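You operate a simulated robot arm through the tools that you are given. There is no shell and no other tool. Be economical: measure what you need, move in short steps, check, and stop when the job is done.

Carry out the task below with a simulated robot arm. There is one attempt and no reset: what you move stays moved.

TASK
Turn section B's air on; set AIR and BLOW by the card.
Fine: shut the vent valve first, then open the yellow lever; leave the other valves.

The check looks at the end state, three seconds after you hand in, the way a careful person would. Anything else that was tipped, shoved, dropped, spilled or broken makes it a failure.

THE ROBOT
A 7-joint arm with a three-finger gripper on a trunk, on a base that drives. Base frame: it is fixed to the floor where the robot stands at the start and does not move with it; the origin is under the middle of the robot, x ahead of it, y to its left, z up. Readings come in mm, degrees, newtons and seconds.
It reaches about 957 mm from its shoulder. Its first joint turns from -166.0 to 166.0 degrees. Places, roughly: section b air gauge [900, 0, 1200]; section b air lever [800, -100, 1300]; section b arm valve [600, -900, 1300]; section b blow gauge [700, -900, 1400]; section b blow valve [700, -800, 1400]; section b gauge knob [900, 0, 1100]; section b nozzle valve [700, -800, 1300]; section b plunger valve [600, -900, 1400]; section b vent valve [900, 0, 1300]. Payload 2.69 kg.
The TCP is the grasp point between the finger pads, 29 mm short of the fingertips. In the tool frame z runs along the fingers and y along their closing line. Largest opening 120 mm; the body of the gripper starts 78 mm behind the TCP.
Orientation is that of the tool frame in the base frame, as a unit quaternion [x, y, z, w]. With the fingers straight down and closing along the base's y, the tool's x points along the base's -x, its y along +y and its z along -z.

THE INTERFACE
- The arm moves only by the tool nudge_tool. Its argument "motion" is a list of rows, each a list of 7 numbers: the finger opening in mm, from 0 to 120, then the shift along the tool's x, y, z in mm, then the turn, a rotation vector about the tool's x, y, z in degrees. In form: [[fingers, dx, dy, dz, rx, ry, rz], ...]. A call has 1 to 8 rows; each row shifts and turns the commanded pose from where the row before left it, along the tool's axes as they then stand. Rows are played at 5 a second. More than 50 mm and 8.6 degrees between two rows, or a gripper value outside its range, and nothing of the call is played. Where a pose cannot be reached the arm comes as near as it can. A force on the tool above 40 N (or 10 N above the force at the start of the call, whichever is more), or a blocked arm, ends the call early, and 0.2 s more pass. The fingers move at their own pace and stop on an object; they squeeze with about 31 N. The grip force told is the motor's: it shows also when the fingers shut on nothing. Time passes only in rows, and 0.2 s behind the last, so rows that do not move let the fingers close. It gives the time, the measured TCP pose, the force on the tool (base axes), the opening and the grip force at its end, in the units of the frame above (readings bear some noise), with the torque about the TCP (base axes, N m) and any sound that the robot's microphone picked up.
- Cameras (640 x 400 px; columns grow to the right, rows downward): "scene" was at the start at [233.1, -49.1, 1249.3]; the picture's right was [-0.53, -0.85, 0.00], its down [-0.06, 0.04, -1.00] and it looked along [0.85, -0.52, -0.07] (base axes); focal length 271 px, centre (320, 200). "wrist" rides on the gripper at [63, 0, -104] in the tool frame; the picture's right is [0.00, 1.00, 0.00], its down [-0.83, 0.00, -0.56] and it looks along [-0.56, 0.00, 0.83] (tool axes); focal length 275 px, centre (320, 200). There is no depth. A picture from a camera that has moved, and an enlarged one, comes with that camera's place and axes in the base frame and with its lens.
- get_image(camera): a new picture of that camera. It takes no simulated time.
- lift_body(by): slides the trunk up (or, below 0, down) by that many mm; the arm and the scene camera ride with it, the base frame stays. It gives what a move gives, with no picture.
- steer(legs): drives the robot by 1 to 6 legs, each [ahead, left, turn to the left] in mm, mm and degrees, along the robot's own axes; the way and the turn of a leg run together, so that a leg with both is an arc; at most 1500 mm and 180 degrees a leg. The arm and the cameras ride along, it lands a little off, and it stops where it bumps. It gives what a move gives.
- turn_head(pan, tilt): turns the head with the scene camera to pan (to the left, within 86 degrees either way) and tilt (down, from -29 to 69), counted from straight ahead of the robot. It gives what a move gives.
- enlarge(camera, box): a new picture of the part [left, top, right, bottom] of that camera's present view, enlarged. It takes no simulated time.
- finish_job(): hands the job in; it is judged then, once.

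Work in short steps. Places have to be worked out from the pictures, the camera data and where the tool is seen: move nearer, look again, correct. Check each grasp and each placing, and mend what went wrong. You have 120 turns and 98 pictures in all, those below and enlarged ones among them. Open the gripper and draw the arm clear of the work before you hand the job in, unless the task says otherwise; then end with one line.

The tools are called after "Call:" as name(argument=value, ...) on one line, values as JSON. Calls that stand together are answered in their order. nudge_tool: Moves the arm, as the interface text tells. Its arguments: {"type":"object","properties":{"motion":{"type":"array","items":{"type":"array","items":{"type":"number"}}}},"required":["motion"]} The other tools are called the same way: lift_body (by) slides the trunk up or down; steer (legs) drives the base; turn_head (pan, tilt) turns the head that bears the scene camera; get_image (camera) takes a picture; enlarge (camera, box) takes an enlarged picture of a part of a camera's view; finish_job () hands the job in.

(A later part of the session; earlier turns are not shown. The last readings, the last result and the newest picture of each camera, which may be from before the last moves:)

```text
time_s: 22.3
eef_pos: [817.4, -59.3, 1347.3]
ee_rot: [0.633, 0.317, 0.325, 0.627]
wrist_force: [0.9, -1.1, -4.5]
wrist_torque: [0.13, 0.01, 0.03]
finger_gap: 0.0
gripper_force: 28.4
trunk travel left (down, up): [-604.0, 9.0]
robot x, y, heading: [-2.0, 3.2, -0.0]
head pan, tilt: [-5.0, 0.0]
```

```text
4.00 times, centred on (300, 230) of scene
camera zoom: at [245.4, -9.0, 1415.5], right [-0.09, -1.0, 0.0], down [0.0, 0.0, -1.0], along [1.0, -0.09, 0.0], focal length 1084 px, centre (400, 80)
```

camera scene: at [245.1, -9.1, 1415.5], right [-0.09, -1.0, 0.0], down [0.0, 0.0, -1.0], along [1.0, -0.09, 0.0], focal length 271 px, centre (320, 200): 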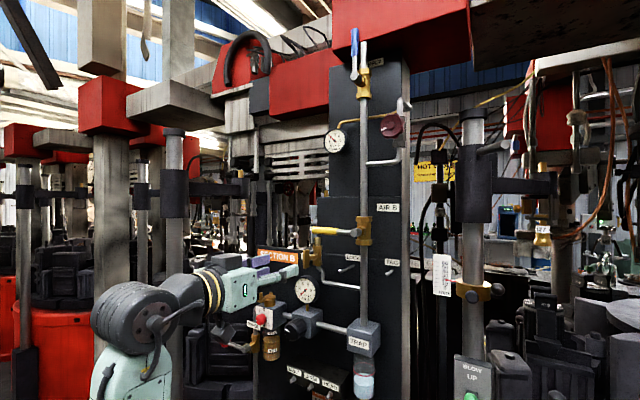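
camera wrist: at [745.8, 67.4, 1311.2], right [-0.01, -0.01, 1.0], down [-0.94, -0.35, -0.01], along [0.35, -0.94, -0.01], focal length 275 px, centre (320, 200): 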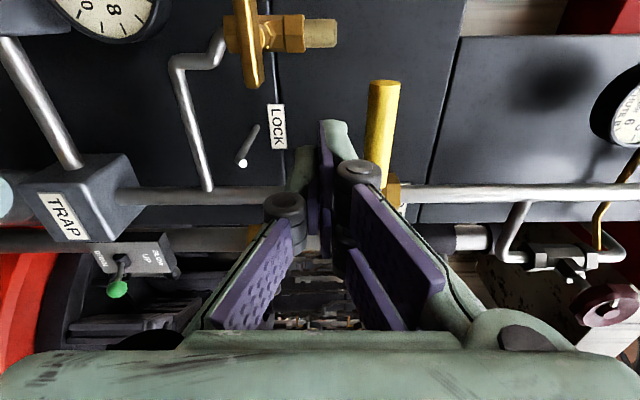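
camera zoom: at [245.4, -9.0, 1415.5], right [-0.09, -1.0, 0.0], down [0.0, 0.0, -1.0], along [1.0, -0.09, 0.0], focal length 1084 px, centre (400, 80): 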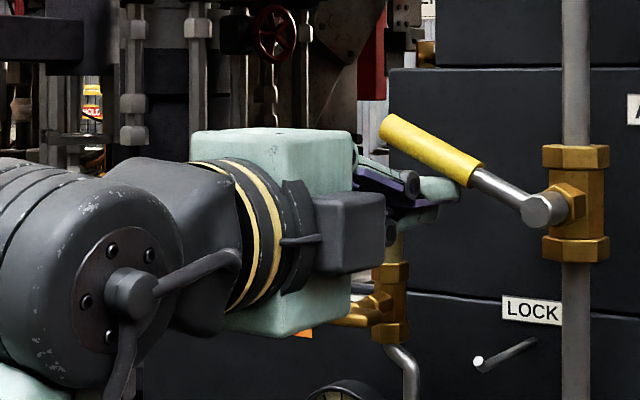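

The lever swings up freely (~25°). Continue along the arc.

Call:
nudge_tool(motion=[[0, -5, 20, 0, 0, 0, 0], [0, -9, 16, 0, 0, 0, 0], [0, -11, 14, 0, 0, 0, 0], [0, -12, 11, 0, 0, 0, 0]])

Call:
enlarge(camera="scene", box=[240, 150, 400, 250])

```text
time_s: 23.3
eef_pos: [793.6, -89.6, 1409.8]
ee_rot: [0.632, 0.316, 0.326, 0.628]
wrist_force: [1.2, 2.1, 0.0]
wrist_torque: [0.0, -0.02, -0.01]
finger_gap: 0.0
gripper_force: 28.9
trunk travel left (down, up): [-604.0, 9.0]
robot x, y, heading: [0.2, -3.8, -0.1]
head pan, tilt: [-5.0, 0.0]
```

```text
4.00 times, centred on (320, 200) of scene
camera zoom: at [244.9, -8.8, 1415.6], right [-0.09, -1.0, 0.0], down [0.0, 0.0, -1.0], along [1.0, -0.09, 0.0], focal length 1084 px, centre (320, 200)
```

zoom: 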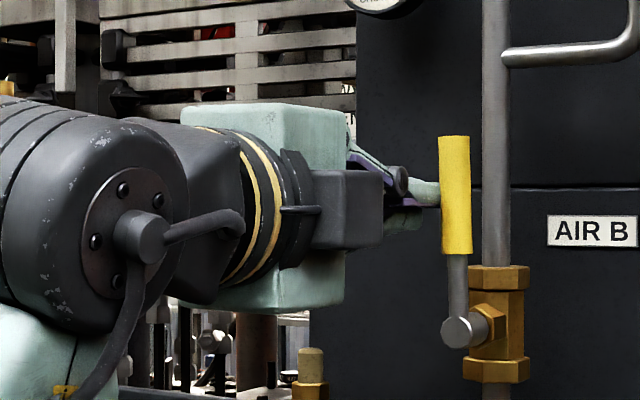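

The lever is almost upright. A bit more push to confirm it is at its stop.

Call:
nudge_tool(motion=[[0, -4, 1, 0, 0, 0, 0], [0, -4, 0, 0, 0, 0, 0], [0, -3, 0, 0, 0, 0, 0]])

Call:
enlarge(camera="scene", box=[240, 150, 400, 250])

```text
time_s: 24.1
eef_pos: [791.2, -91.1, 1409.3]
ee_rot: [0.63, 0.321, 0.326, 0.628]
wrist_force: [18.4, 17.5, 10.2]
wrist_torque: [-0.34, 0.02, 0.67]
finger_gap: 0.0
gripper_force: 28.8
trunk travel left (down, up): [-604.0, 9.0]
robot x, y, heading: [1.1, 1.2, 0.0]
head pan, tilt: [-5.0, 0.0]
```

```text
4.00 times, centred on (320, 200) of scene
camera zoom: at [246.8, -5.8, 1415.4], right [-0.09, -1.0, 0.0], down [0.0, 0.0, -1.0], along [1.0, -0.09, 0.0], focal length 1084 px, centre (320, 200)
```

zoom: 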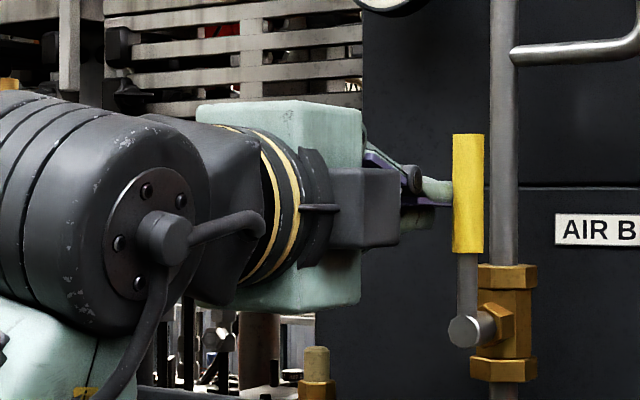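

At its stop (force rose), lever vertical. I ease off, back out, and read the AIR gauge.

Call:
nudge_tool(motion=[[0, 15, 0, 0, 0, 0, 0], [0, 15, 0, -10, 0, 0, 0], [0, 0, 0, -40, 0, 0, 0], [0, 0, 0, -40, 0, 0, 0]])

Call:
enlarge(camera="scene", box=[240, 160, 400, 360])

Call:
enlarge(camera="scene", box=[280, 265, 340, 345])

```text
time_s: 25.1
eef_pos: [731.1, -22.5, 1410.7]
ee_rot: [0.633, 0.316, 0.325, 0.628]
wrist_force: [-0.5, -0.1, 0.7]
wrist_torque: [0.0, -0.03, -0.03]
finger_gap: 0.0
gripper_force: 28.7
trunk travel left (down, up): [-604.0, 9.0]
robot x, y, heading: [-2.2, -1.3, -0.1]
head pan, tilt: [-5.0, 0.0]
```

```text
2.00 times, centred on (320, 260) of scene
camera zoom: at [244.5, -8.5, 1415.7], right [-0.09, -1.0, 0.0], down [0.0, 0.0, -1.0], along [1.0, -0.09, 0.0], focal length 542 px, centre (320, 80)
```

zoom: 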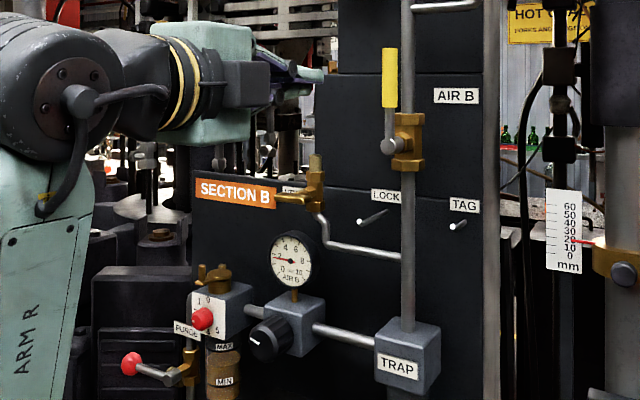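

```text
5.00 times, centred on (310, 305) of scene
camera zoom: at [244.5, -8.5, 1415.7], right [-0.09, -1.0, 0.0], down [0.0, 0.0, -1.0], along [1.0, -0.09, 0.0], focal length 1354 px, centre (370, -325)
```

zoom: 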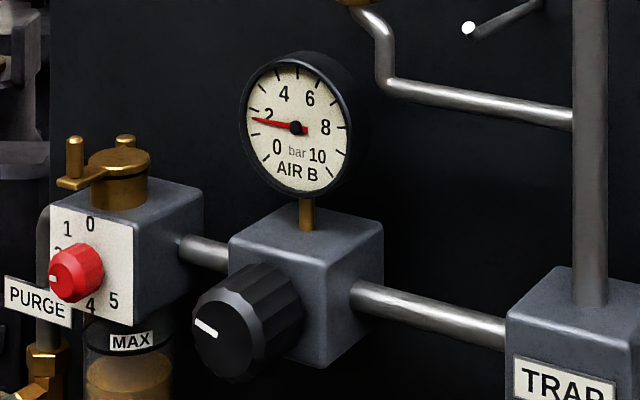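

AIR now reads about 1.8 bar; the vent and lever are right. Next the regulator knob at s≈106, z≈1116, f≈110: I move the hand down in front of it at a safe distance.

Call:
nudge_tool(motion=[[0, 12, -36, 0, 0, 0, 0], [0, 12, -36, 0, 0, 0, 0], [20, 12, -36, 0, 0, 0, 0], [40, 12, -36, 0, 0, 0, 0], [60, 12, -36, 0, 0, 0, 0], [80, 13, -36, 0, 0, 0, 0], [80, 13, -37, 0, 0, 0, 0], [80, 13, -37, 0, 0, 0, 0]])

Call:
get_image(camera="wrist")

Call:
get_image(camera="scene")

```text
time_s: 26.9
eef_pos: [792.4, 62.1, 1120.2]
ee_rot: [0.632, 0.317, 0.327, 0.627]
wrist_force: [-0.3, 0.1, -0.4]
wrist_torque: [0.02, 0.02, 0.02]
finger_gap: 80.0
gripper_force: 0.1
trunk travel left (down, up): [-604.0, 9.0]
robot x, y, heading: [1.2, 2.1, -0.1]
head pan, tilt: [-5.0, 0.0]
```

```text
49 pictures are left
camera wrist: at [746.3, 176.4, 1120.5], right [-0.01, -0.01, 1.0], down [-0.94, -0.35, -0.01], along [0.35, -0.94, -0.01], focal length 275 px, centre (320, 200)
```

wrist: 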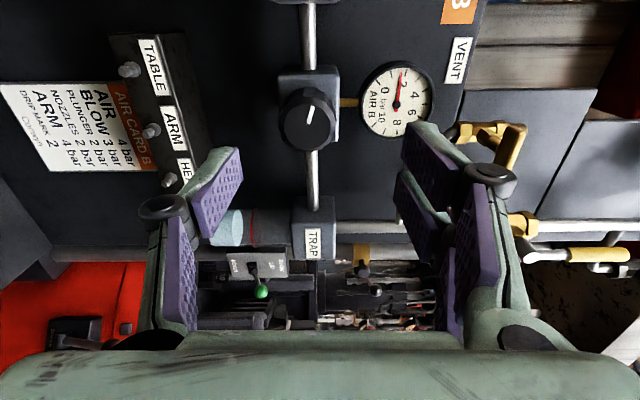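

```text
48 pictures are left
camera scene: at [245.1, -8.8, 1415.6], right [-0.09, -1.0, 0.0], down [0.0, 0.0, -1.0], along [1.0, -0.09, 0.0], focal length 271 px, centre (320, 200)
```

scene: 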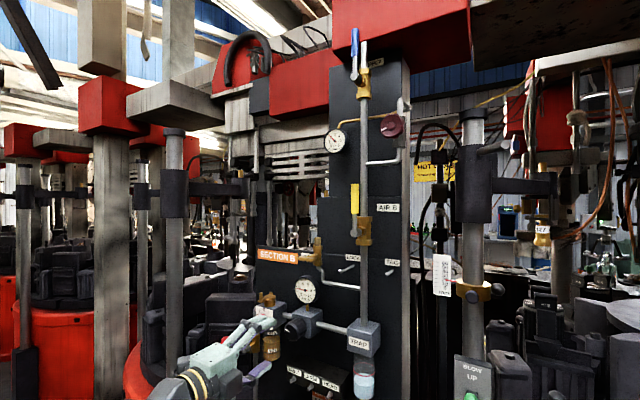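

Good view: knob is centred in s and ~9 mm below the TCP. Correct that, then unwind the roll by ~100° so there is room to turn clockwise.

Call:
nudge_tool(motion=[[80, 0, -9, 0, 0, 0, -8], [80, 0, 0, 0, 0, 0, -8.4], [80, 0, 0, 0, 0, 0, -8.4], [80, 0, 0, 0, 0, 0, -8.4], [80, 0, 0, 0, 0, 0, -8.4], [80, 0, 0, 0, 0, 0, -8.4], [80, 0, 0, 0, 0, 0, -8.4], [80, 0, 0, 0, 0, 0, -8.4]])

Call:
nudge_tool(motion=[[80, 0, 0, 0, 0, 0, -8.4], [80, 0, 0, 0, 0, 0, -8.4], [80, 0, 0, 0, 0, 0, -8.4], [80, 0, 0, 0, 0, 0, -8]])

Call:
get_image(camera="wrist")

```text
time_s: 28.7
eef_pos: [792.2, 62.1, 1112.3]
ee_rot: [0.354, 0.612, -0.075, 0.703]
wrist_force: [-0.3, -0.3, -0.4]
wrist_torque: [-0.04, 0.01, 0.01]
finger_gap: 80.0
gripper_force: 0.1
trunk travel left (down, up): [-604.0, 9.0]
robot x, y, heading: [-0.5, 1.5, 0.1]
head pan, tilt: [-5.0, 0.0]
```

```text
time_s: 29.7
eef_pos: [792.5, 62.2, 1112.3]
ee_rot: [0.163, 0.688, -0.271, 0.653]
wrist_force: [0.0, -0.3, 0.2]
wrist_torque: [-0.01, -0.02, 0.0]
finger_gap: 80.0
gripper_force: 0.0
trunk travel left (down, up): [-604.0, 9.0]
robot x, y, heading: [-3.3, 4.2, 0.1]
head pan, tilt: [-5.0, 0.0]
```

```text
47 pictures are left
camera wrist: at [703.2, 116.8, 1049.7], right [0.58, 0.8, -0.17], down [-0.37, 0.44, 0.82], along [0.73, -0.41, 0.55], focal length 275 px, centre (320, 200)
```

wrist: 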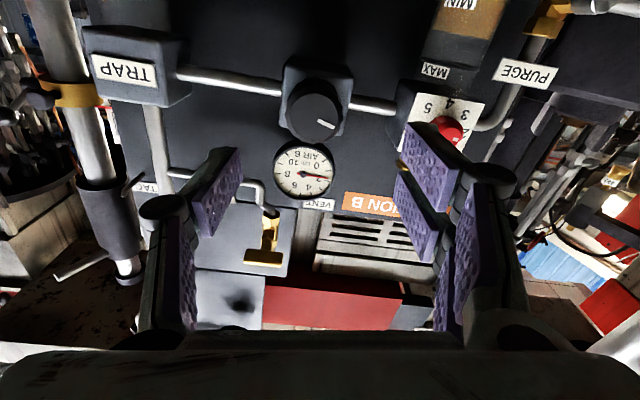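

Knob is ahead, near the axis. I narrow to 58 mm, advance 45 mm and look again.

Call:
nudge_tool(motion=[[58, 0, -3, 20, 0, 0, 0], [58, 0, -2, 25, 0, 0, 0]])

Call:
enlarge(camera="wrist", box=[220, 60, 420, 220])

Call:
enlarge(camera="scene", box=[250, 265, 350, 345])

```text
time_s: 30.3
eef_pos: [826.3, 32.3, 1112.5]
ee_rot: [0.164, 0.688, -0.272, 0.653]
wrist_force: [0.4, 0.2, 0.4]
wrist_torque: [-0.02, 0.03, 0.02]
finger_gap: 57.8
gripper_force: 0.1
trunk travel left (down, up): [-604.0, 9.0]
robot x, y, heading: [2.5, 0.8, 0.1]
head pan, tilt: [-5.0, 0.0]
```

```text
2.50 times, centred on (320, 140) of wrist
camera zoom: at [736.4, 86.5, 1050.7], right [0.58, 0.8, -0.16], down [-0.37, 0.44, 0.82], along [0.73, -0.41, 0.55], focal length 688 px, centre (320, 350)
```

zoom: 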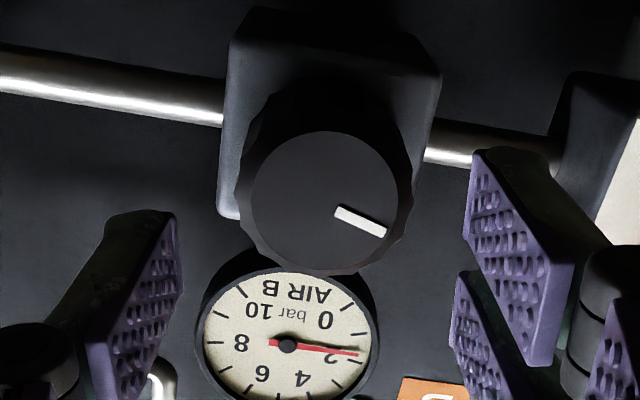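

```text
5.00 times, centred on (300, 305) of scene
camera zoom: at [245.0, -9.0, 1415.6], right [-0.09, -1.0, 0.0], down [0.0, 0.0, -1.0], along [1.0, -0.09, 0.0], focal length 1354 px, centre (420, -325)
```

zoom: 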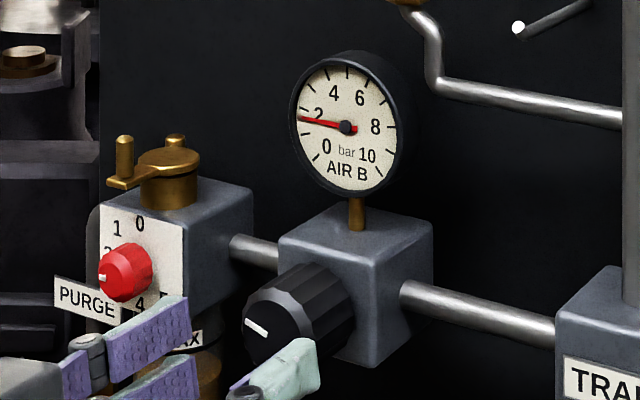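

Knob is centred, front face ~51 mm ahead, ⌀≈38 mm. Advance 44 mm and close.

Call:
nudge_tool(motion=[[58, 0, 1, 22, 0, 0, 0], [58, 0, 0, 22, 0, 0, 0]])

Call:
nudge_tool(motion=[[45, 0, 0, 0, 0, 0, 0], [36, 0, 0, 0, 0, 0, 0], [28, 0, 0, 0, 0, 0, 0], [28, 0, 0, 0, 0, 0, 0]])

Call:
get_image(camera="wrist")

Call:
enlarge(camera="scene", box=[250, 265, 350, 345])

```text
time_s: 30.9
eef_pos: [862.9, 7.0, 1112.3]
ee_rot: [0.165, 0.688, -0.272, 0.652]
wrist_force: [-0.6, 0.5, 0.7]
wrist_torque: [0.01, -0.03, 0.01]
finger_gap: 57.9
gripper_force: 0.1
trunk travel left (down, up): [-604.0, 9.0]
robot x, y, heading: [-1.6, -1.2, 0.3]
head pan, tilt: [-5.0, 0.0]
```

```text
time_s: 31.9
eef_pos: [862.2, 7.7, 1113.8]
ee_rot: [0.164, 0.688, -0.271, 0.653]
wrist_force: [0.6, -0.6, 0.5]
wrist_torque: [0.09, 0.13, -0.13]
finger_gap: 40.8
gripper_force: 43.8
trunk travel left (down, up): [-604.0, 9.0]
robot x, y, heading: [-0.7, 2.4, 0.1]
head pan, tilt: [-5.0, 0.0]
```

```text
44 pictures are left
camera wrist: at [773.4, 60.8, 1050.2], right [0.58, 0.8, -0.16], down [-0.37, 0.44, 0.82], along [0.73, -0.41, 0.55], focal length 275 px, centre (320, 200)
```

wrist: 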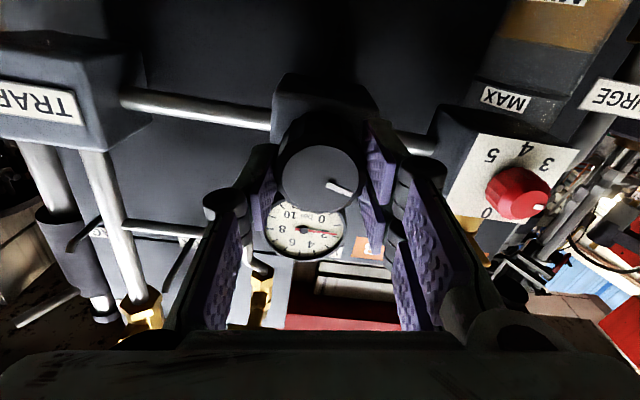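

```text
5.00 times, centred on (300, 305) of scene
camera zoom: at [244.9, -9.0, 1415.6], right [-0.09, -1.0, 0.0], down [0.0, 0.0, -1.0], along [1.0, -0.09, 0.0], focal length 1354 px, centre (420, -325)
```

zoom: 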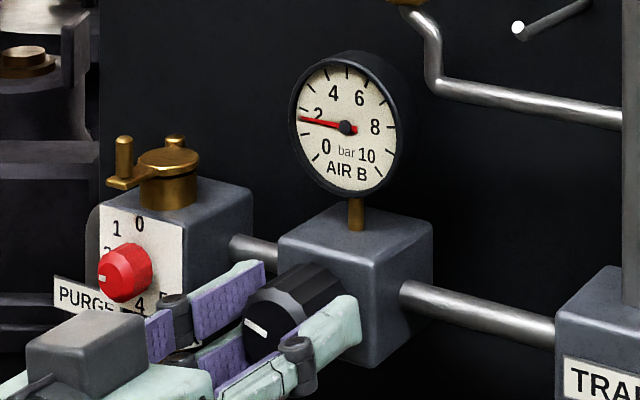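

Gripped at 41 mm. Turn clockwise 24° and read the gauge; it is visible to both cameras.

Call:
nudge_tool(motion=[[28, 0, 0, 0, 0, 0, 8], [28, 0, 0, 0, 0, 0, 8], [28, 0, 0, 0, 0, 0, 8], [28, 0, 0, 0, 0, 0, 0]])

Call:
enlarge(camera="scene", box=[250, 265, 350, 345])

```text
time_s: 32.9
eef_pos: [861.9, 5.8, 1113.2]
ee_rot: [0.305, 0.638, -0.129, 0.695]
wrist_force: [3.4, -6.2, 0.4]
wrist_torque: [-0.13, -0.19, -0.24]
finger_gap: 40.7
gripper_force: 45.4
trunk travel left (down, up): [-604.0, 9.0]
robot x, y, heading: [-2.5, 0.6, 0.2]
head pan, tilt: [-5.0, 0.0]
```

```text
5.00 times, centred on (300, 305) of scene
camera zoom: at [245.1, -9.5, 1415.6], right [-0.09, -1.0, 0.0], down [0.0, 0.0, -1.0], along [1.0, -0.09, 0.0], focal length 1354 px, centre (420, -325)
```

zoom: 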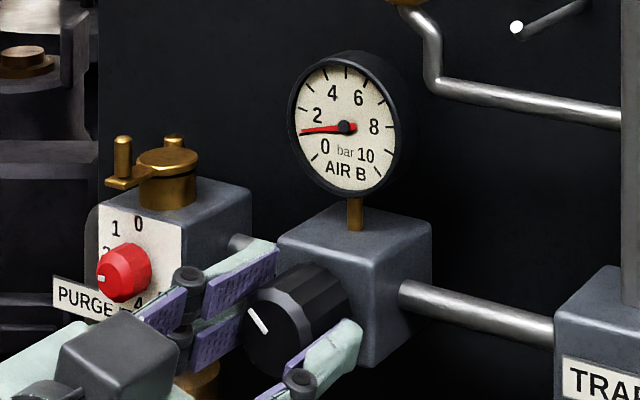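

The gauge fell to ~1.3: clockwise lowers it. So I turn counter-clockwise 48° and see.

Call:
nudge_tool(motion=[[28, 0, 0, 0, 0, 0, -8], [28, 0, 0, 0, 0, 0, -8], [28, 0, 0, 0, 0, 0, -8], [28, 0, 0, 0, 0, 0, -8], [28, 0, 0, 0, 0, 0, -8], [28, 0, 0, 0, 0, 0, -8], [28, 0, 0, 0, 0, 0, 0]])

Call:
enlarge(camera="scene", box=[250, 265, 350, 345])

```text
time_s: 34.5
eef_pos: [863.1, 6.5, 1113.3]
ee_rot: [0.016, 0.707, -0.401, 0.582]
wrist_force: [17.4, -7.0, 7.9]
wrist_torque: [-0.05, -0.03, 0.12]
finger_gap: 40.9
gripper_force: 45.3
trunk travel left (down, up): [-604.0, 9.0]
robot x, y, heading: [-0.3, 3.1, -0.1]
head pan, tilt: [-5.0, 0.0]
```

```text
5.00 times, centred on (300, 305) of scene
camera zoom: at [245.8, -9.5, 1415.4], right [-0.09, -1.0, 0.0], down [0.0, 0.0, -1.0], along [1.0, -0.09, 0.0], focal length 1354 px, centre (420, -325)
```

zoom: 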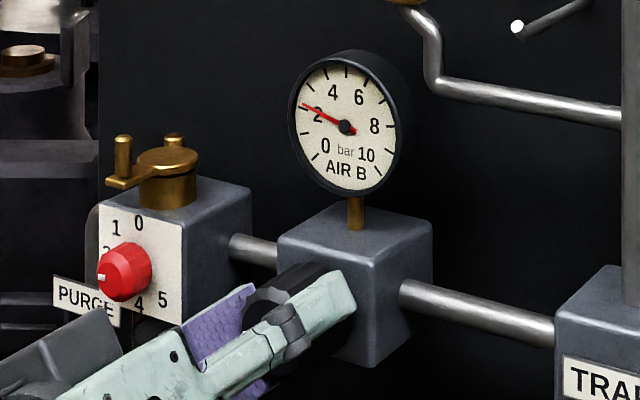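

Now ~2.3 bar; about 48° per bar counter-clockwise. I release, wind back 90°, regrip.

Call:
nudge_tool(motion=[[60, 0, 0, 0, 0, 0, 0], [60, 0, 0, 0, 0, 0, 0], [60, 0, 0, -5, 0, 0, 8], [60, 0, 0, 0, 0, 0, 8.5], [60, 0, 0, 0, 0, 0, 8.5], [60, 0, 0, 0, 0, 0, 8.5], [60, 0, 0, 0, 0, 0, 8.5], [60, 0, 0, 0, 0, 0, 8.5]])

Call:
nudge_tool(motion=[[60, 0, 0, 0, 0, 0, 8.5], [60, 0, 0, 0, 0, 0, 8.5], [60, 0, 0, 0, 0, 0, 8.5], [60, 0, 0, 0, 0, 0, 8.5], [60, 0, 0, 0, 0, 0, 8.5], [60, 0, 0, 5, 0, 0, 0]])

Call:
get_image(camera="wrist")

```text
time_s: 36.3
eef_pos: [858.0, 10.8, 1112.4]
ee_rot: [0.317, 0.632, -0.113, 0.698]
wrist_force: [0.8, -0.8, 0.3]
wrist_torque: [0.03, 0.01, 0.03]
finger_gap: 59.9
gripper_force: 0.0
trunk travel left (down, up): [-604.0, 9.0]
robot x, y, heading: [-1.4, 1.8, -0.2]
head pan, tilt: [-5.0, 0.0]
```

```text
time_s: 37.7
eef_pos: [862.1, 6.7, 1113.1]
ee_rot: [0.526, 0.473, 0.146, 0.692]
wrist_force: [-1.0, 0.0, -0.1]
wrist_torque: [0.0, -0.01, 0.02]
finger_gap: 59.9
gripper_force: 0.1
trunk travel left (down, up): [-604.0, 9.0]
robot x, y, heading: [0.2, 2.4, -0.2]
head pan, tilt: [-5.0, 0.0]
```

```text
40 pictures are left
camera wrist: at [810.9, 113.5, 1080.7], right [0.3, 0.41, 0.86], down [-0.87, -0.25, 0.42], along [0.39, -0.88, 0.28], focal length 275 px, centre (320, 200)
```

wrist: 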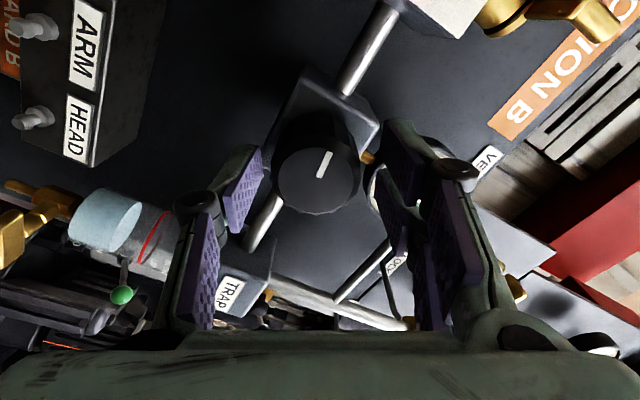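

Centred on the knob at roll ~+60°. Close and turn counter-clockwise 64°.

Call:
nudge_tool(motion=[[45, 0, 0, 0, 0, 0, 0], [36, 0, 0, 0, 0, 0, 0], [28, 0, 0, 0, 0, 0, 0], [28, 0, 0, 0, 0, 0, 0]])

Call:
nudge_tool(motion=[[28, 0, 0, 0, 0, 0, -8], [28, 0, 0, 0, 0, 0, -8], [28, 0, 0, 0, 0, 0, -8], [28, 0, 0, 0, 0, 0, -8], [28, 0, 0, 0, 0, 0, -8], [28, 0, 0, 0, 0, 0, -8], [28, 0, 0, 0, 0, 0, -8], [28, 0, 0, 0, 0, 0, -8]])

Call:
enlarge(camera="scene", box=[275, 265, 335, 313])

```text
time_s: 38.7
eef_pos: [862.3, 6.2, 1112.1]
ee_rot: [0.526, 0.474, 0.145, 0.691]
wrist_force: [-12.0, -3.1, -14.0]
wrist_torque: [0.29, 0.37, -0.3]
finger_gap: 41.0
gripper_force: 35.6
trunk travel left (down, up): [-604.0, 9.0]
robot x, y, heading: [1.5, 1.2, -0.1]
head pan, tilt: [-5.0, 0.0]
```

```text
time_s: 40.5
eef_pos: [861.8, 5.7, 1111.5]
ee_rot: [0.194, 0.682, -0.243, 0.662]
wrist_force: [-13.3, -8.6, -17.8]
wrist_torque: [0.1, 0.22, -0.5]
finger_gap: 40.5
gripper_force: 45.3
trunk travel left (down, up): [-604.0, 9.0]
robot x, y, heading: [0.9, -4.9, 0.0]
head pan, tilt: [-5.0, 0.0]
```

```text
8.33 times, centred on (305, 289) of scene
camera zoom: at [245.3, -9.8, 1415.5], right [-0.09, -1.0, 0.0], down [0.0, 0.0, -1.0], along [1.0, -0.09, 0.0], focal length 2257 px, centre (445, -542)
```

zoom: 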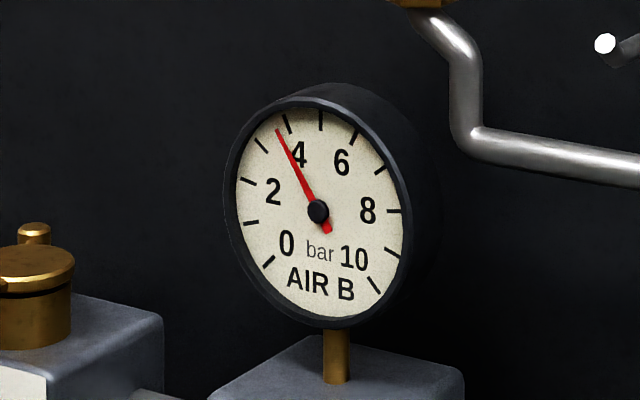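

Reads ~3.65; another 17° counter-clockwise should give 4.

Call:
nudge_tool(motion=[[28, 0, 0, 0, 0, 0, -8], [28, 0, 0, 0, 0, 0, -8.5], [28, 0, 0, 0, 0, 0, 0], [28, 0, 0, 0, 0, 0, 0]])

Call:
enlarge(camera="scene", box=[275, 265, 335, 313])

```text
time_s: 41.5
eef_pos: [862.5, 6.0, 1111.7]
ee_rot: [0.095, 0.702, -0.336, 0.621]
wrist_force: [-9.4, -8.8, -13.6]
wrist_torque: [0.4, 0.66, -0.44]
finger_gap: 41.0
gripper_force: 45.3
trunk travel left (down, up): [-604.0, 9.0]
robot x, y, heading: [3.4, -4.2, -0.2]
head pan, tilt: [-5.0, 0.0]
```

```text
8.33 times, centred on (305, 289) of scene
camera zoom: at [245.5, -9.8, 1415.5], right [-0.09, -1.0, 0.0], down [0.0, 0.0, -1.0], along [1.0, -0.09, 0.0], focal length 2257 px, centre (445, -542)
```

zoom: 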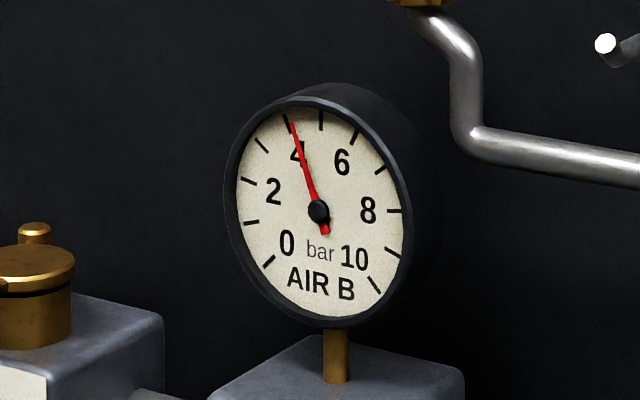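

Close to 4 (maybe slightly above). I release, back off, and read it face-on with the wrist camera.

Call:
nudge_tool(motion=[[60, 0, 0, 0, 0, 0, 0], [60, 0, 0, 0, 0, 0, 0], [60, 0, 0, -30, 0, 0, 0], [60, 0, 0, -30, 0, 0, 0]])

Call:
get_image(camera="wrist")

```text
time_s: 42.5
eef_pos: [813.8, 42.9, 1113.9]
ee_rot: [0.093, 0.701, -0.336, 0.623]
wrist_force: [0.3, 0.6, -0.1]
wrist_torque: [-0.01, 0.01, -0.02]
finger_gap: 59.9
gripper_force: 0.0
trunk travel left (down, up): [-604.0, 9.0]
robot x, y, heading: [0.2, 1.8, 0.4]
head pan, tilt: [-5.0, 0.0]
```

```text
37 pictures are left
camera wrist: at [716.8, 87.1, 1053.7], right [0.55, 0.76, -0.36], down [-0.28, 0.57, 0.78], along [0.79, -0.33, 0.52], focal length 275 px, centre (320, 200)
```

wrist: 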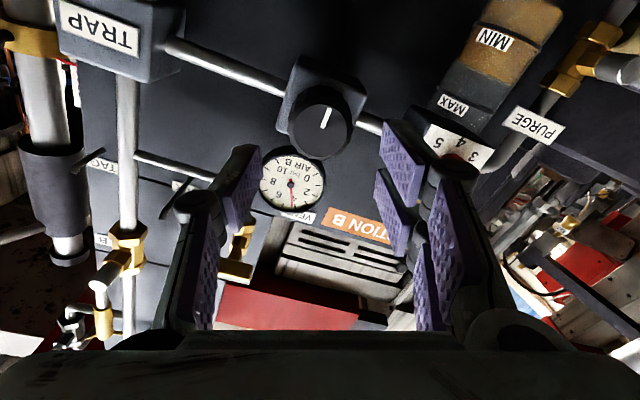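

Call:
enlarge(camera="wrist", box=[255, 145, 330, 215])

```text
5.71 times, centred on (292, 180) of wrist
camera zoom: at [716.8, 87.1, 1053.7], right [0.55, 0.76, -0.36], down [-0.28, 0.57, 0.78], along [0.79, -0.33, 0.52], focal length 1573 px, centre (477, 314)
```

zoom: 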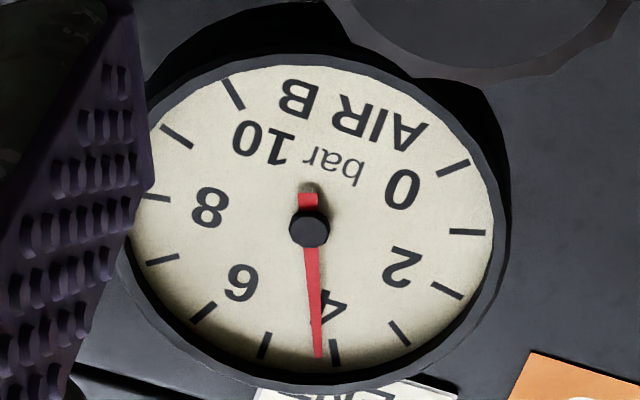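

Face-on it reads ~4.2. I regrip and turn clockwise ~9°.

Call:
nudge_tool(motion=[[60, 0, 0, 30, 0, 0, 0], [60, 0, 0, 30, 0, 0, 0], [45, 0, 0, 0, 0, 0, 0], [36, 0, 0, 0, 0, 0, 0], [28, 0, 0, 0, 0, 0, 0], [28, 0, 0, 0, 0, 0, 4.5], [28, 0, 0, 0, 0, 0, 4.5], [28, 0, 0, 0, 0, 0, 0]])

Call:
enlarge(camera="wrist", box=[255, 180, 345, 270])

```text
time_s: 44.3
eef_pos: [862.7, 7.2, 1111.8]
ee_rot: [0.148, 0.691, -0.285, 0.647]
wrist_force: [-0.2, -1.7, 2.0]
wrist_torque: [-0.09, -0.12, -0.08]
finger_gap: 41.5
gripper_force: 45.1
trunk travel left (down, up): [-604.0, 9.0]
robot x, y, heading: [-1.9, 1.8, -0.1]
head pan, tilt: [-5.0, 0.0]
```

```text
4.44 times, centred on (300, 225) of wrist
camera zoom: at [771.3, 59.2, 1050.9], right [0.57, 0.79, -0.21], down [-0.35, 0.46, 0.81], along [0.74, -0.4, 0.54], focal length 1224 px, centre (409, 89)
```

zoom: 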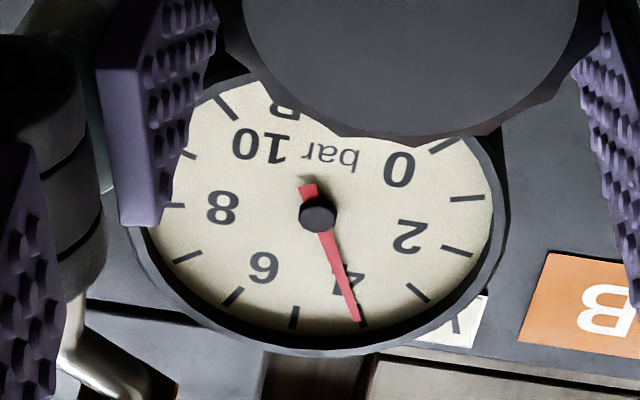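

Needle now on the 4 mark. Release and back away, then recheck.

Call:
nudge_tool(motion=[[60, 0, 0, 0, 0, 0, 0], [60, 0, 0, 0, 0, 0, 0], [60, 0, 0, -30, 0, 0, 0], [60, 0, 0, -40, 0, 0, 0], [60, 0, 0, -40, 0, 0, 0]])

Call:
enlarge(camera="wrist", box=[250, 110, 350, 200])

Call:
turn_head(pan=-55, tilt=0)

Call:
get_image(camera="scene")

```text
time_s: 45.5
eef_pos: [771.4, 72.7, 1112.3]
ee_rot: [0.149, 0.692, -0.285, 0.647]
wrist_force: [-0.3, 0.3, 0.1]
wrist_torque: [0.01, -0.02, 0.01]
finger_gap: 60.1
gripper_force: 0.1
trunk travel left (down, up): [-604.0, 9.0]
robot x, y, heading: [5.1, -1.4, -0.1]
head pan, tilt: [-5.0, 0.0]
```

```text
4.44 times, centred on (300, 155) of wrist
camera zoom: at [681.3, 124.7, 1050.9], right [0.57, 0.79, -0.21], down [-0.35, 0.46, 0.81], along [0.74, -0.4, 0.54], focal length 1224 px, centre (409, 400)
```

zoom: 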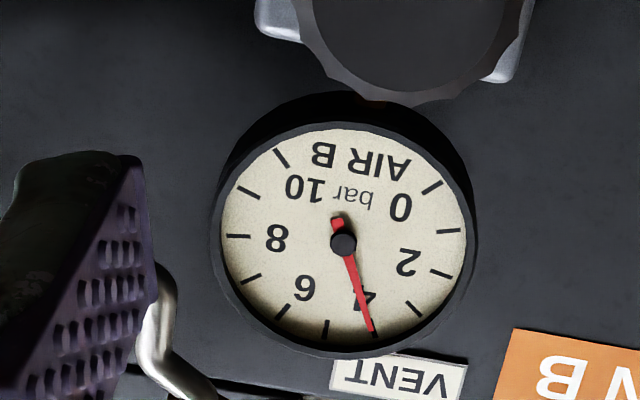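

```text
time_s: 46.7
eef_pos: [772.3, 73.3, 1114.5]
ee_rot: [0.148, 0.692, -0.286, 0.647]
wrist_force: [0.2, 1.0, -0.3]
wrist_torque: [-0.05, -0.02, 0.01]
finger_gap: 60.1
gripper_force: 0.1
trunk travel left (down, up): [-604.0, 9.0]
robot x, y, heading: [-0.2, 5.1, 0.0]
head pan, tilt: [-55.0, 0.0]
```

```text
33 pictures are left
camera scene: at [206.9, -74.7, 1415.6], right [-0.82, -0.57, 0.0], down [0.0, 0.0, -1.0], along [0.57, -0.82, 0.0], focal length 271 px, centre (320, 200)
```

scene: 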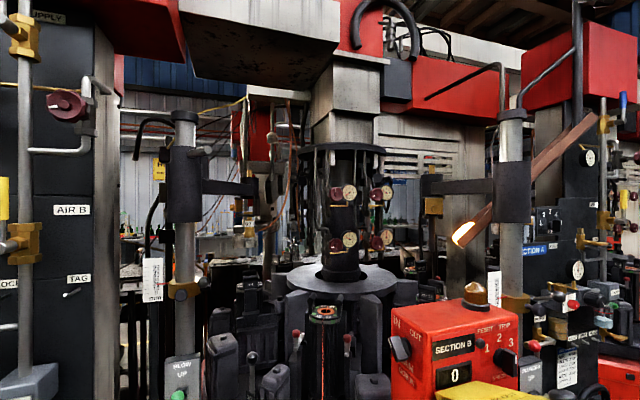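

AIR is at 4.0. Now the four gauges on the column; enlarge to read the labels.

Call:
enlarge(camera="scene", box=[295, 165, 415, 275])

Call:
enlarge(camera="scene", box=[320, 175, 365, 210])

```text
3.64 times, centred on (355, 220) of scene
camera zoom: at [206.9, -74.7, 1415.6], right [-0.82, -0.57, 0.0], down [0.0, 0.0, -1.0], along [0.57, -0.82, 0.0], focal length 985 px, centre (193, 127)
```

zoom: 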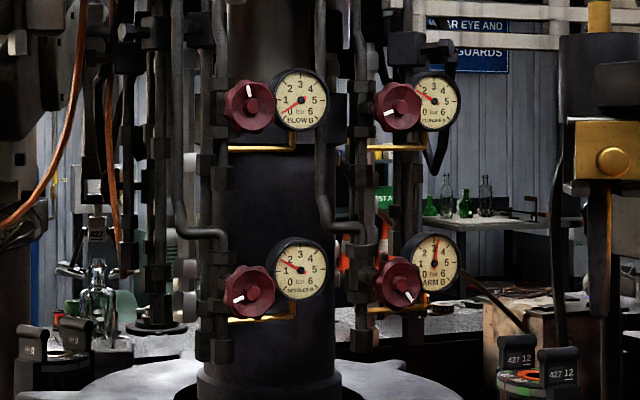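

```text
11.43 times, centred on (342, 192) of scene
camera zoom: at [206.9, -74.7, 1415.6], right [-0.82, -0.57, 0.0], down [0.0, 0.0, -1.0], along [0.57, -0.82, 0.0], focal length 3096 px, centre (63, 286)
```

zoom: 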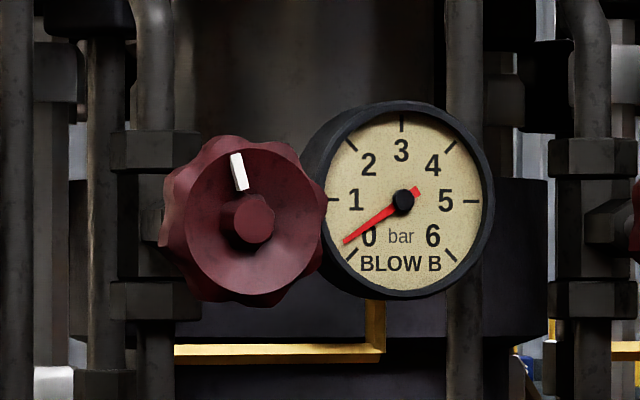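

BLOW B is the upper-left knob/gauge, reading ~0.4, knob ≈ (654,-804,1433). I level the roll, raise the hand well clear of the panel and slide right.

Call:
nudge_tool(motion=[[60, 0, 0, 0, 0, 0, 6], [60, 0, 0, 0, 0, 0, 6], [60, -45, 0, 0, 0, 0, 0], [60, -45, 0, 0, 0, 0, 0], [60, -45, 0, 0, 0, 0, 0], [60, -45, 0, 0, 0, 0, 0], [60, 0, -45, 0, 0, 0, 0], [60, 0, -45, 0, 0, 0, 0]])

Call:
nudge_tool(motion=[[60, 0, -45, -15, 0, 0, 0], [60, 0, -45, -15, 0, 0, 0], [60, 0, -45, -15, 6, 0, 0], [60, 0, -45, 0, 6, 0, 0]])

Call:
get_image(camera="scene")

Call:
get_image(camera="wrist")

```text
time_s: 48.5
eef_pos: [720.9, -2.7, 1293.4]
ee_rot: [0.22, 0.672, -0.217, 0.673]
wrist_force: [-0.4, 0.4, 0.5]
wrist_torque: [-0.01, 0.0, 0.0]
finger_gap: 59.8
gripper_force: 0.1
trunk travel left (down, up): [-604.0, 9.0]
robot x, y, heading: [1.8, 1.2, 0.1]
head pan, tilt: [-55.0, 0.0]
```

```text
time_s: 49.5
eef_pos: [575.0, -119.5, 1291.0]
ee_rot: [0.289, 0.646, -0.285, 0.646]
wrist_force: [0.4, 0.5, 0.0]
wrist_torque: [-0.01, 0.01, -0.01]
finger_gap: 60.0
gripper_force: 0.1
trunk travel left (down, up): [-604.0, 9.0]
robot x, y, heading: [-1.4, 0.2, 0.1]
head pan, tilt: [-55.0, 0.0]
```

```text
30 pictures are left
camera scene: at [206.7, -75.0, 1415.6], right [-0.82, -0.57, 0.0], down [0.0, 0.0, -1.0], along [0.57, -0.82, 0.0], focal length 271 px, centre (320, 200)
```

scene: 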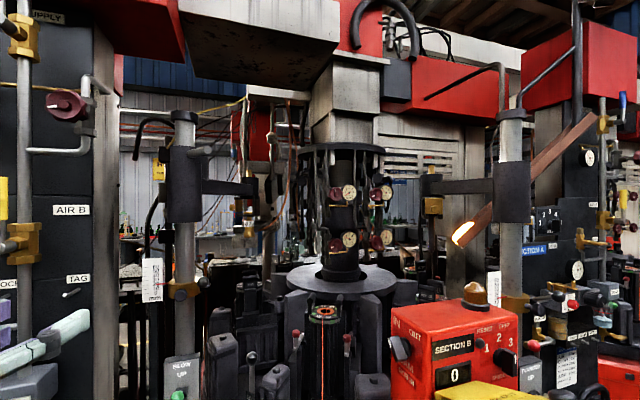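

```text
29 pictures are left
camera wrist: at [505.4, -40.4, 1227.7], right [0.74, 0.67, 0.0], down [-0.37, 0.41, 0.83], along [0.56, -0.62, 0.55], focal length 275 px, centre (320, 200)
```

wrist: 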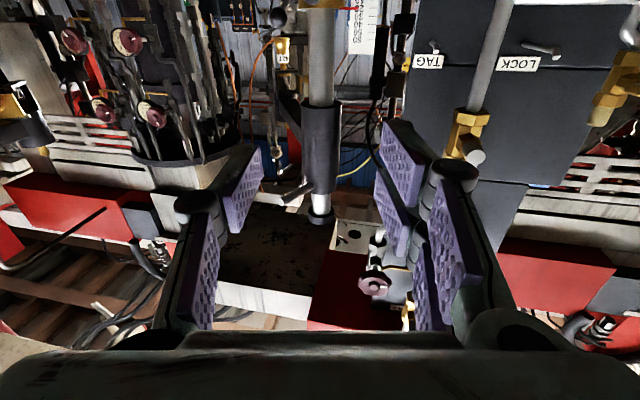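

Next I raise to z≈1433 here, then move toward -y in stages, watching the arm against the red console.

Call:
nudge_tool(motion=[[60, -48, 0, 0, 0, 0, 0], [60, -48, 0, 0, 0, 0, 0], [60, -46, 0, 0, 0, 0, 0], [60, 0, -31, 34, 0, 0, 0], [60, 0, -31, 34, 0, 0, 0], [60, 0, -31, 34, 0, 0, 0], [60, 0, -31, 34, 0, 0, 0], [60, 0, -31, 34, 0, 0, 0]])

Call:
get_image(camera="scene")

```text
time_s: 51.3
eef_pos: [572.0, -350.7, 1433.6]
ee_rot: [0.289, 0.646, -0.285, 0.647]
wrist_force: [-0.3, 0.1, -0.1]
wrist_torque: [0.02, 0.02, 0.01]
finger_gap: 59.8
gripper_force: 0.1
trunk travel left (down, up): [-604.0, 9.0]
robot x, y, heading: [-1.1, -3.3, 0.1]
head pan, tilt: [-55.0, 0.0]
```

```text
28 pictures are left
camera scene: at [206.8, -75.4, 1415.6], right [-0.82, -0.57, 0.0], down [0.0, 0.0, -1.0], along [0.57, -0.82, 0.0], focal length 271 px, centre (320, 200)
```

scene: 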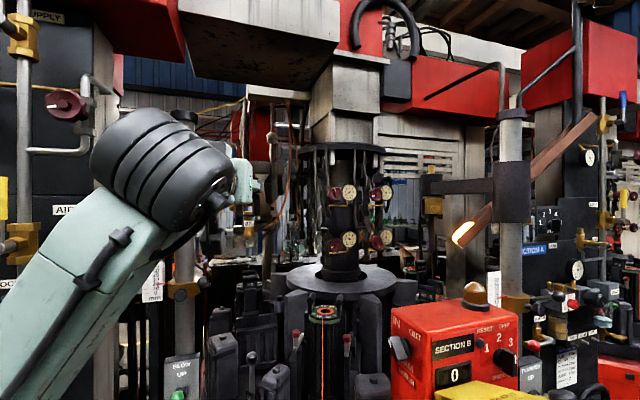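

Arm comes up from front-left, clear. Continue toward the column.

Call:
nudge_tool(motion=[[60, 0, -32, 27, 0, 0, 0], [60, 0, -32, 27, 0, 0, 0], [60, 0, -32, 27, 0, 0, 0], [60, 0, -32, 27, 0, 0, 0]])

Call:
get_image(camera="scene")

Call:
get_image(camera="wrist")

```text
time_s: 52.3
eef_pos: [549.4, -515.0, 1429.7]
ee_rot: [0.29, 0.645, -0.285, 0.646]
wrist_force: [0.3, 0.4, -0.8]
wrist_torque: [-0.02, -0.03, 0.03]
finger_gap: 59.7
gripper_force: 0.1
trunk travel left (down, up): [-604.0, 9.0]
robot x, y, heading: [3.6, -1.6, -0.0]
head pan, tilt: [-55.0, 0.0]
```

```text
27 pictures are left
camera scene: at [206.6, -75.4, 1415.6], right [-0.82, -0.57, 0.0], down [0.0, 0.0, -1.0], along [0.57, -0.82, 0.0], focal length 271 px, centre (320, 200)
```

scene: 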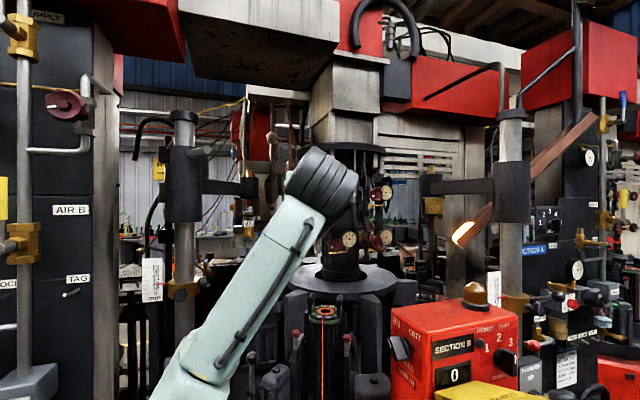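

```text
26 pictures are left
camera wrist: at [481.1, -437.1, 1367.8], right [0.74, 0.67, 0.0], down [-0.37, 0.41, 0.83], along [0.56, -0.62, 0.55], focal length 275 px, centre (320, 200)
```

wrist: 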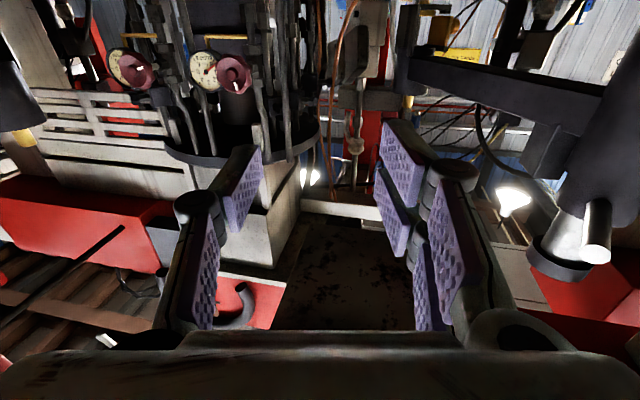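

Wrist ray agrees: knob ≈ (660,-804,1430). I enlarge to judge its axis.

Call:
enlarge(camera="wrist", box=[170, 30, 270, 110])

```text
5.00 times, centred on (220, 70) of wrist
camera zoom: at [481.1, -437.1, 1367.8], right [0.74, 0.67, 0.0], down [-0.37, 0.41, 0.83], along [0.56, -0.62, 0.55], focal length 1376 px, centre (820, 850)
```

zoom: 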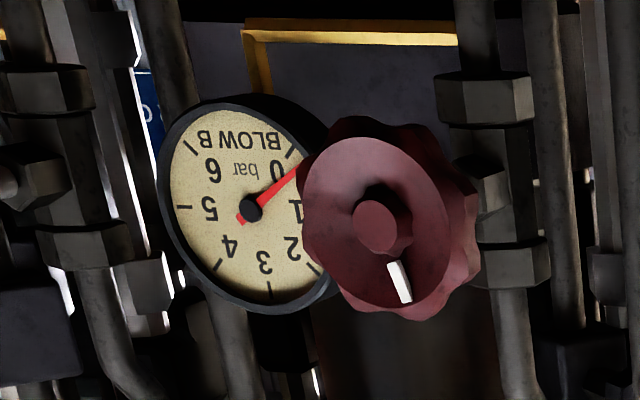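

The knob's axis looks parallel to the panel normal (heading −36°), and card-consistent knobs suggest counter-clockwise raises pressure (~55°/bar). I yaw back 12° and move to ~150 mm in front of the knob.

Call:
nudge_tool(motion=[[60, 0, 0, 0, -6, 0, 0], [60, 0, 0, 0, -6, 0, 0], [60, 0, -34, 21, 0, 0, 0], [60, 0, -34, 21, 0, 0, 0], [60, 0, -34, 21, 0, 0, 0], [60, 0, -34, 22, 0, 0, 0], [60, 0, -34, 22, 0, 0, 0]])

Call:
get_image(camera="wrist")

Call:
get_image(camera="scene")

```text
time_s: 53.9
eef_pos: [533.3, -718.1, 1431.2]
ee_rot: [0.22, 0.671, -0.216, 0.674]
wrist_force: [-0.4, 0.5, 0.0]
wrist_torque: [0.01, 0.01, -0.01]
finger_gap: 60.2
gripper_force: 0.1
trunk travel left (down, up): [-604.0, 9.0]
robot x, y, heading: [-3.5, -6.0, 0.2]
head pan, tilt: [-55.0, 0.0]
```

```text
24 pictures are left
camera wrist: at [451.1, -654.4, 1367.6], right [0.59, 0.81, 0.0], down [-0.45, 0.33, 0.83], along [0.67, -0.49, 0.56], focal length 275 px, centre (320, 200)
```

wrist: 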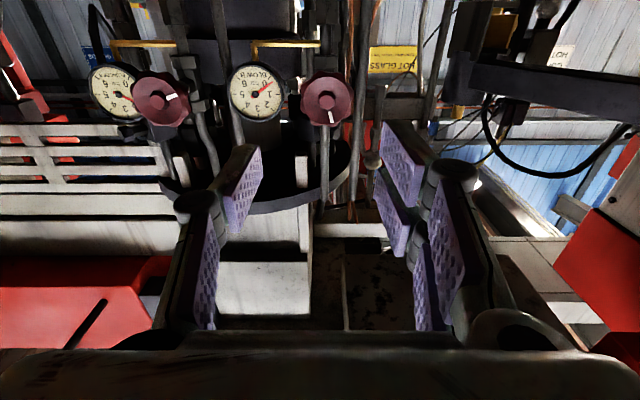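

```text
23 pictures are left
camera scene: at [205.8, -74.7, 1415.8], right [-0.82, -0.57, 0.0], down [0.0, 0.0, -1.0], along [0.57, -0.82, 0.0], focal length 271 px, centre (320, 200)
```

scene: 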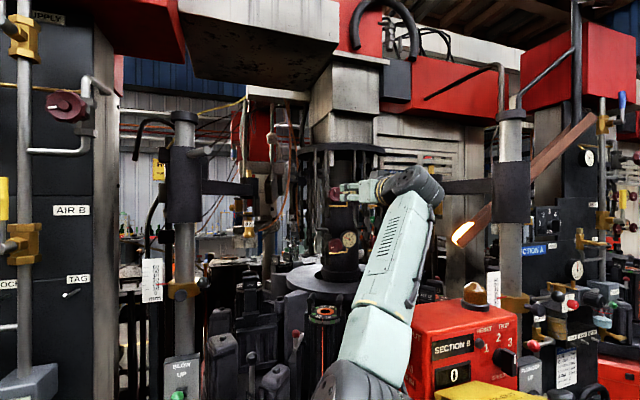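

Call:
enlarge(camera="wrist", box=[220, 50, 360, 150])

```text
4.00 times, centred on (290, 100) of wrist
camera zoom: at [451.1, -654.4, 1367.6], right [0.59, 0.81, 0.0], down [-0.45, 0.33, 0.83], along [0.67, -0.49, 0.56], focal length 1101 px, centre (440, 600)
```

zoom: 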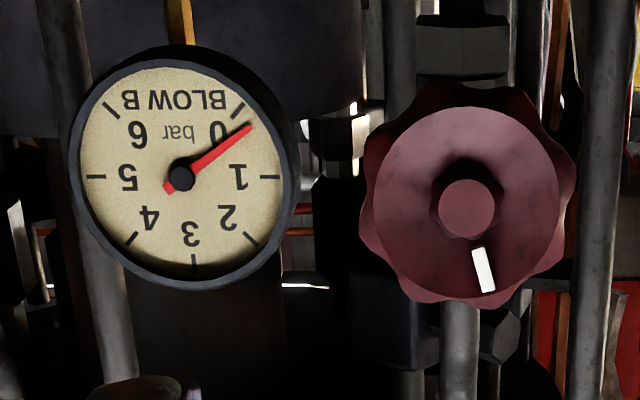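

View is frontal; knob ⌀≈48 mm, 6 mm to +y, 145 mm ahead. I roll +90° (fingers above and below) to keep off the gauge and pipe, then advance 85 mm.

Call:
nudge_tool(motion=[[70, 0, 6, 0, 0, 0, 8.4], [70, 0, 0, 0, 0, 0, 8.4], [70, 0, 0, 0, 0, 0, 8.4], [70, 0, 0, 0, 0, 0, 8.4], [70, 0, 0, 0, 0, 0, 8.4], [70, 0, 0, 0, 0, 0, 8.4], [70, 0, 0, 0, 0, 0, 8.4], [70, 0, 0, 0, 0, 0, 8.4]])

Call:
nudge_tool(motion=[[70, 0, 0, 0, 0, 0, 8], [70, 0, 0, 0, 0, 0, 8], [70, 0, 0, 0, 0, 0, 7], [70, 0, 0, 30, 0, 0, 0], [70, 0, 0, 30, 0, 0, 0], [70, 0, 0, 25, 0, 0, 0]])

Call:
get_image(camera="wrist")

```text
time_s: 55.7
eef_pos: [539.9, -710.6, 1430.2]
ee_rot: [0.556, 0.437, 0.194, 0.68]
wrist_force: [0.6, 0.4, 0.2]
wrist_torque: [-0.06, -0.01, 0.02]
finger_gap: 70.0
gripper_force: 0.0
trunk travel left (down, up): [-604.0, 9.0]
robot x, y, heading: [0.3, -1.0, 0.1]
head pan, tilt: [-55.0, 0.0]
```

```text
time_s: 57.1
eef_pos: [590.3, -726.9, 1405.7]
ee_rot: [0.632, 0.317, 0.324, 0.628]
wrist_force: [0.1, 0.1, -1.1]
wrist_torque: [-0.02, -0.03, -0.01]
finger_gap: 70.2
gripper_force: 0.1
out of reach, approached as far as the arm can: row 4, 5, 6
trunk travel left (down, up): [-604.0, 9.0]
robot x, y, heading: [-0.1, -1.6, -0.1]
head pan, tilt: [-55.0, 0.0]
```

```text
21 pictures are left
camera wrist: at [543.4, -614.7, 1406.4], right [0.0, 0.0, 1.0], down [-0.94, -0.35, 0.0], along [0.35, -0.94, 0.0], focal length 275 px, centre (320, 200)
```

wrist: 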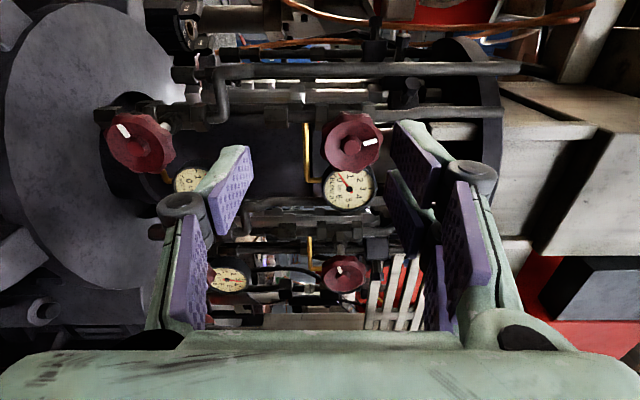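

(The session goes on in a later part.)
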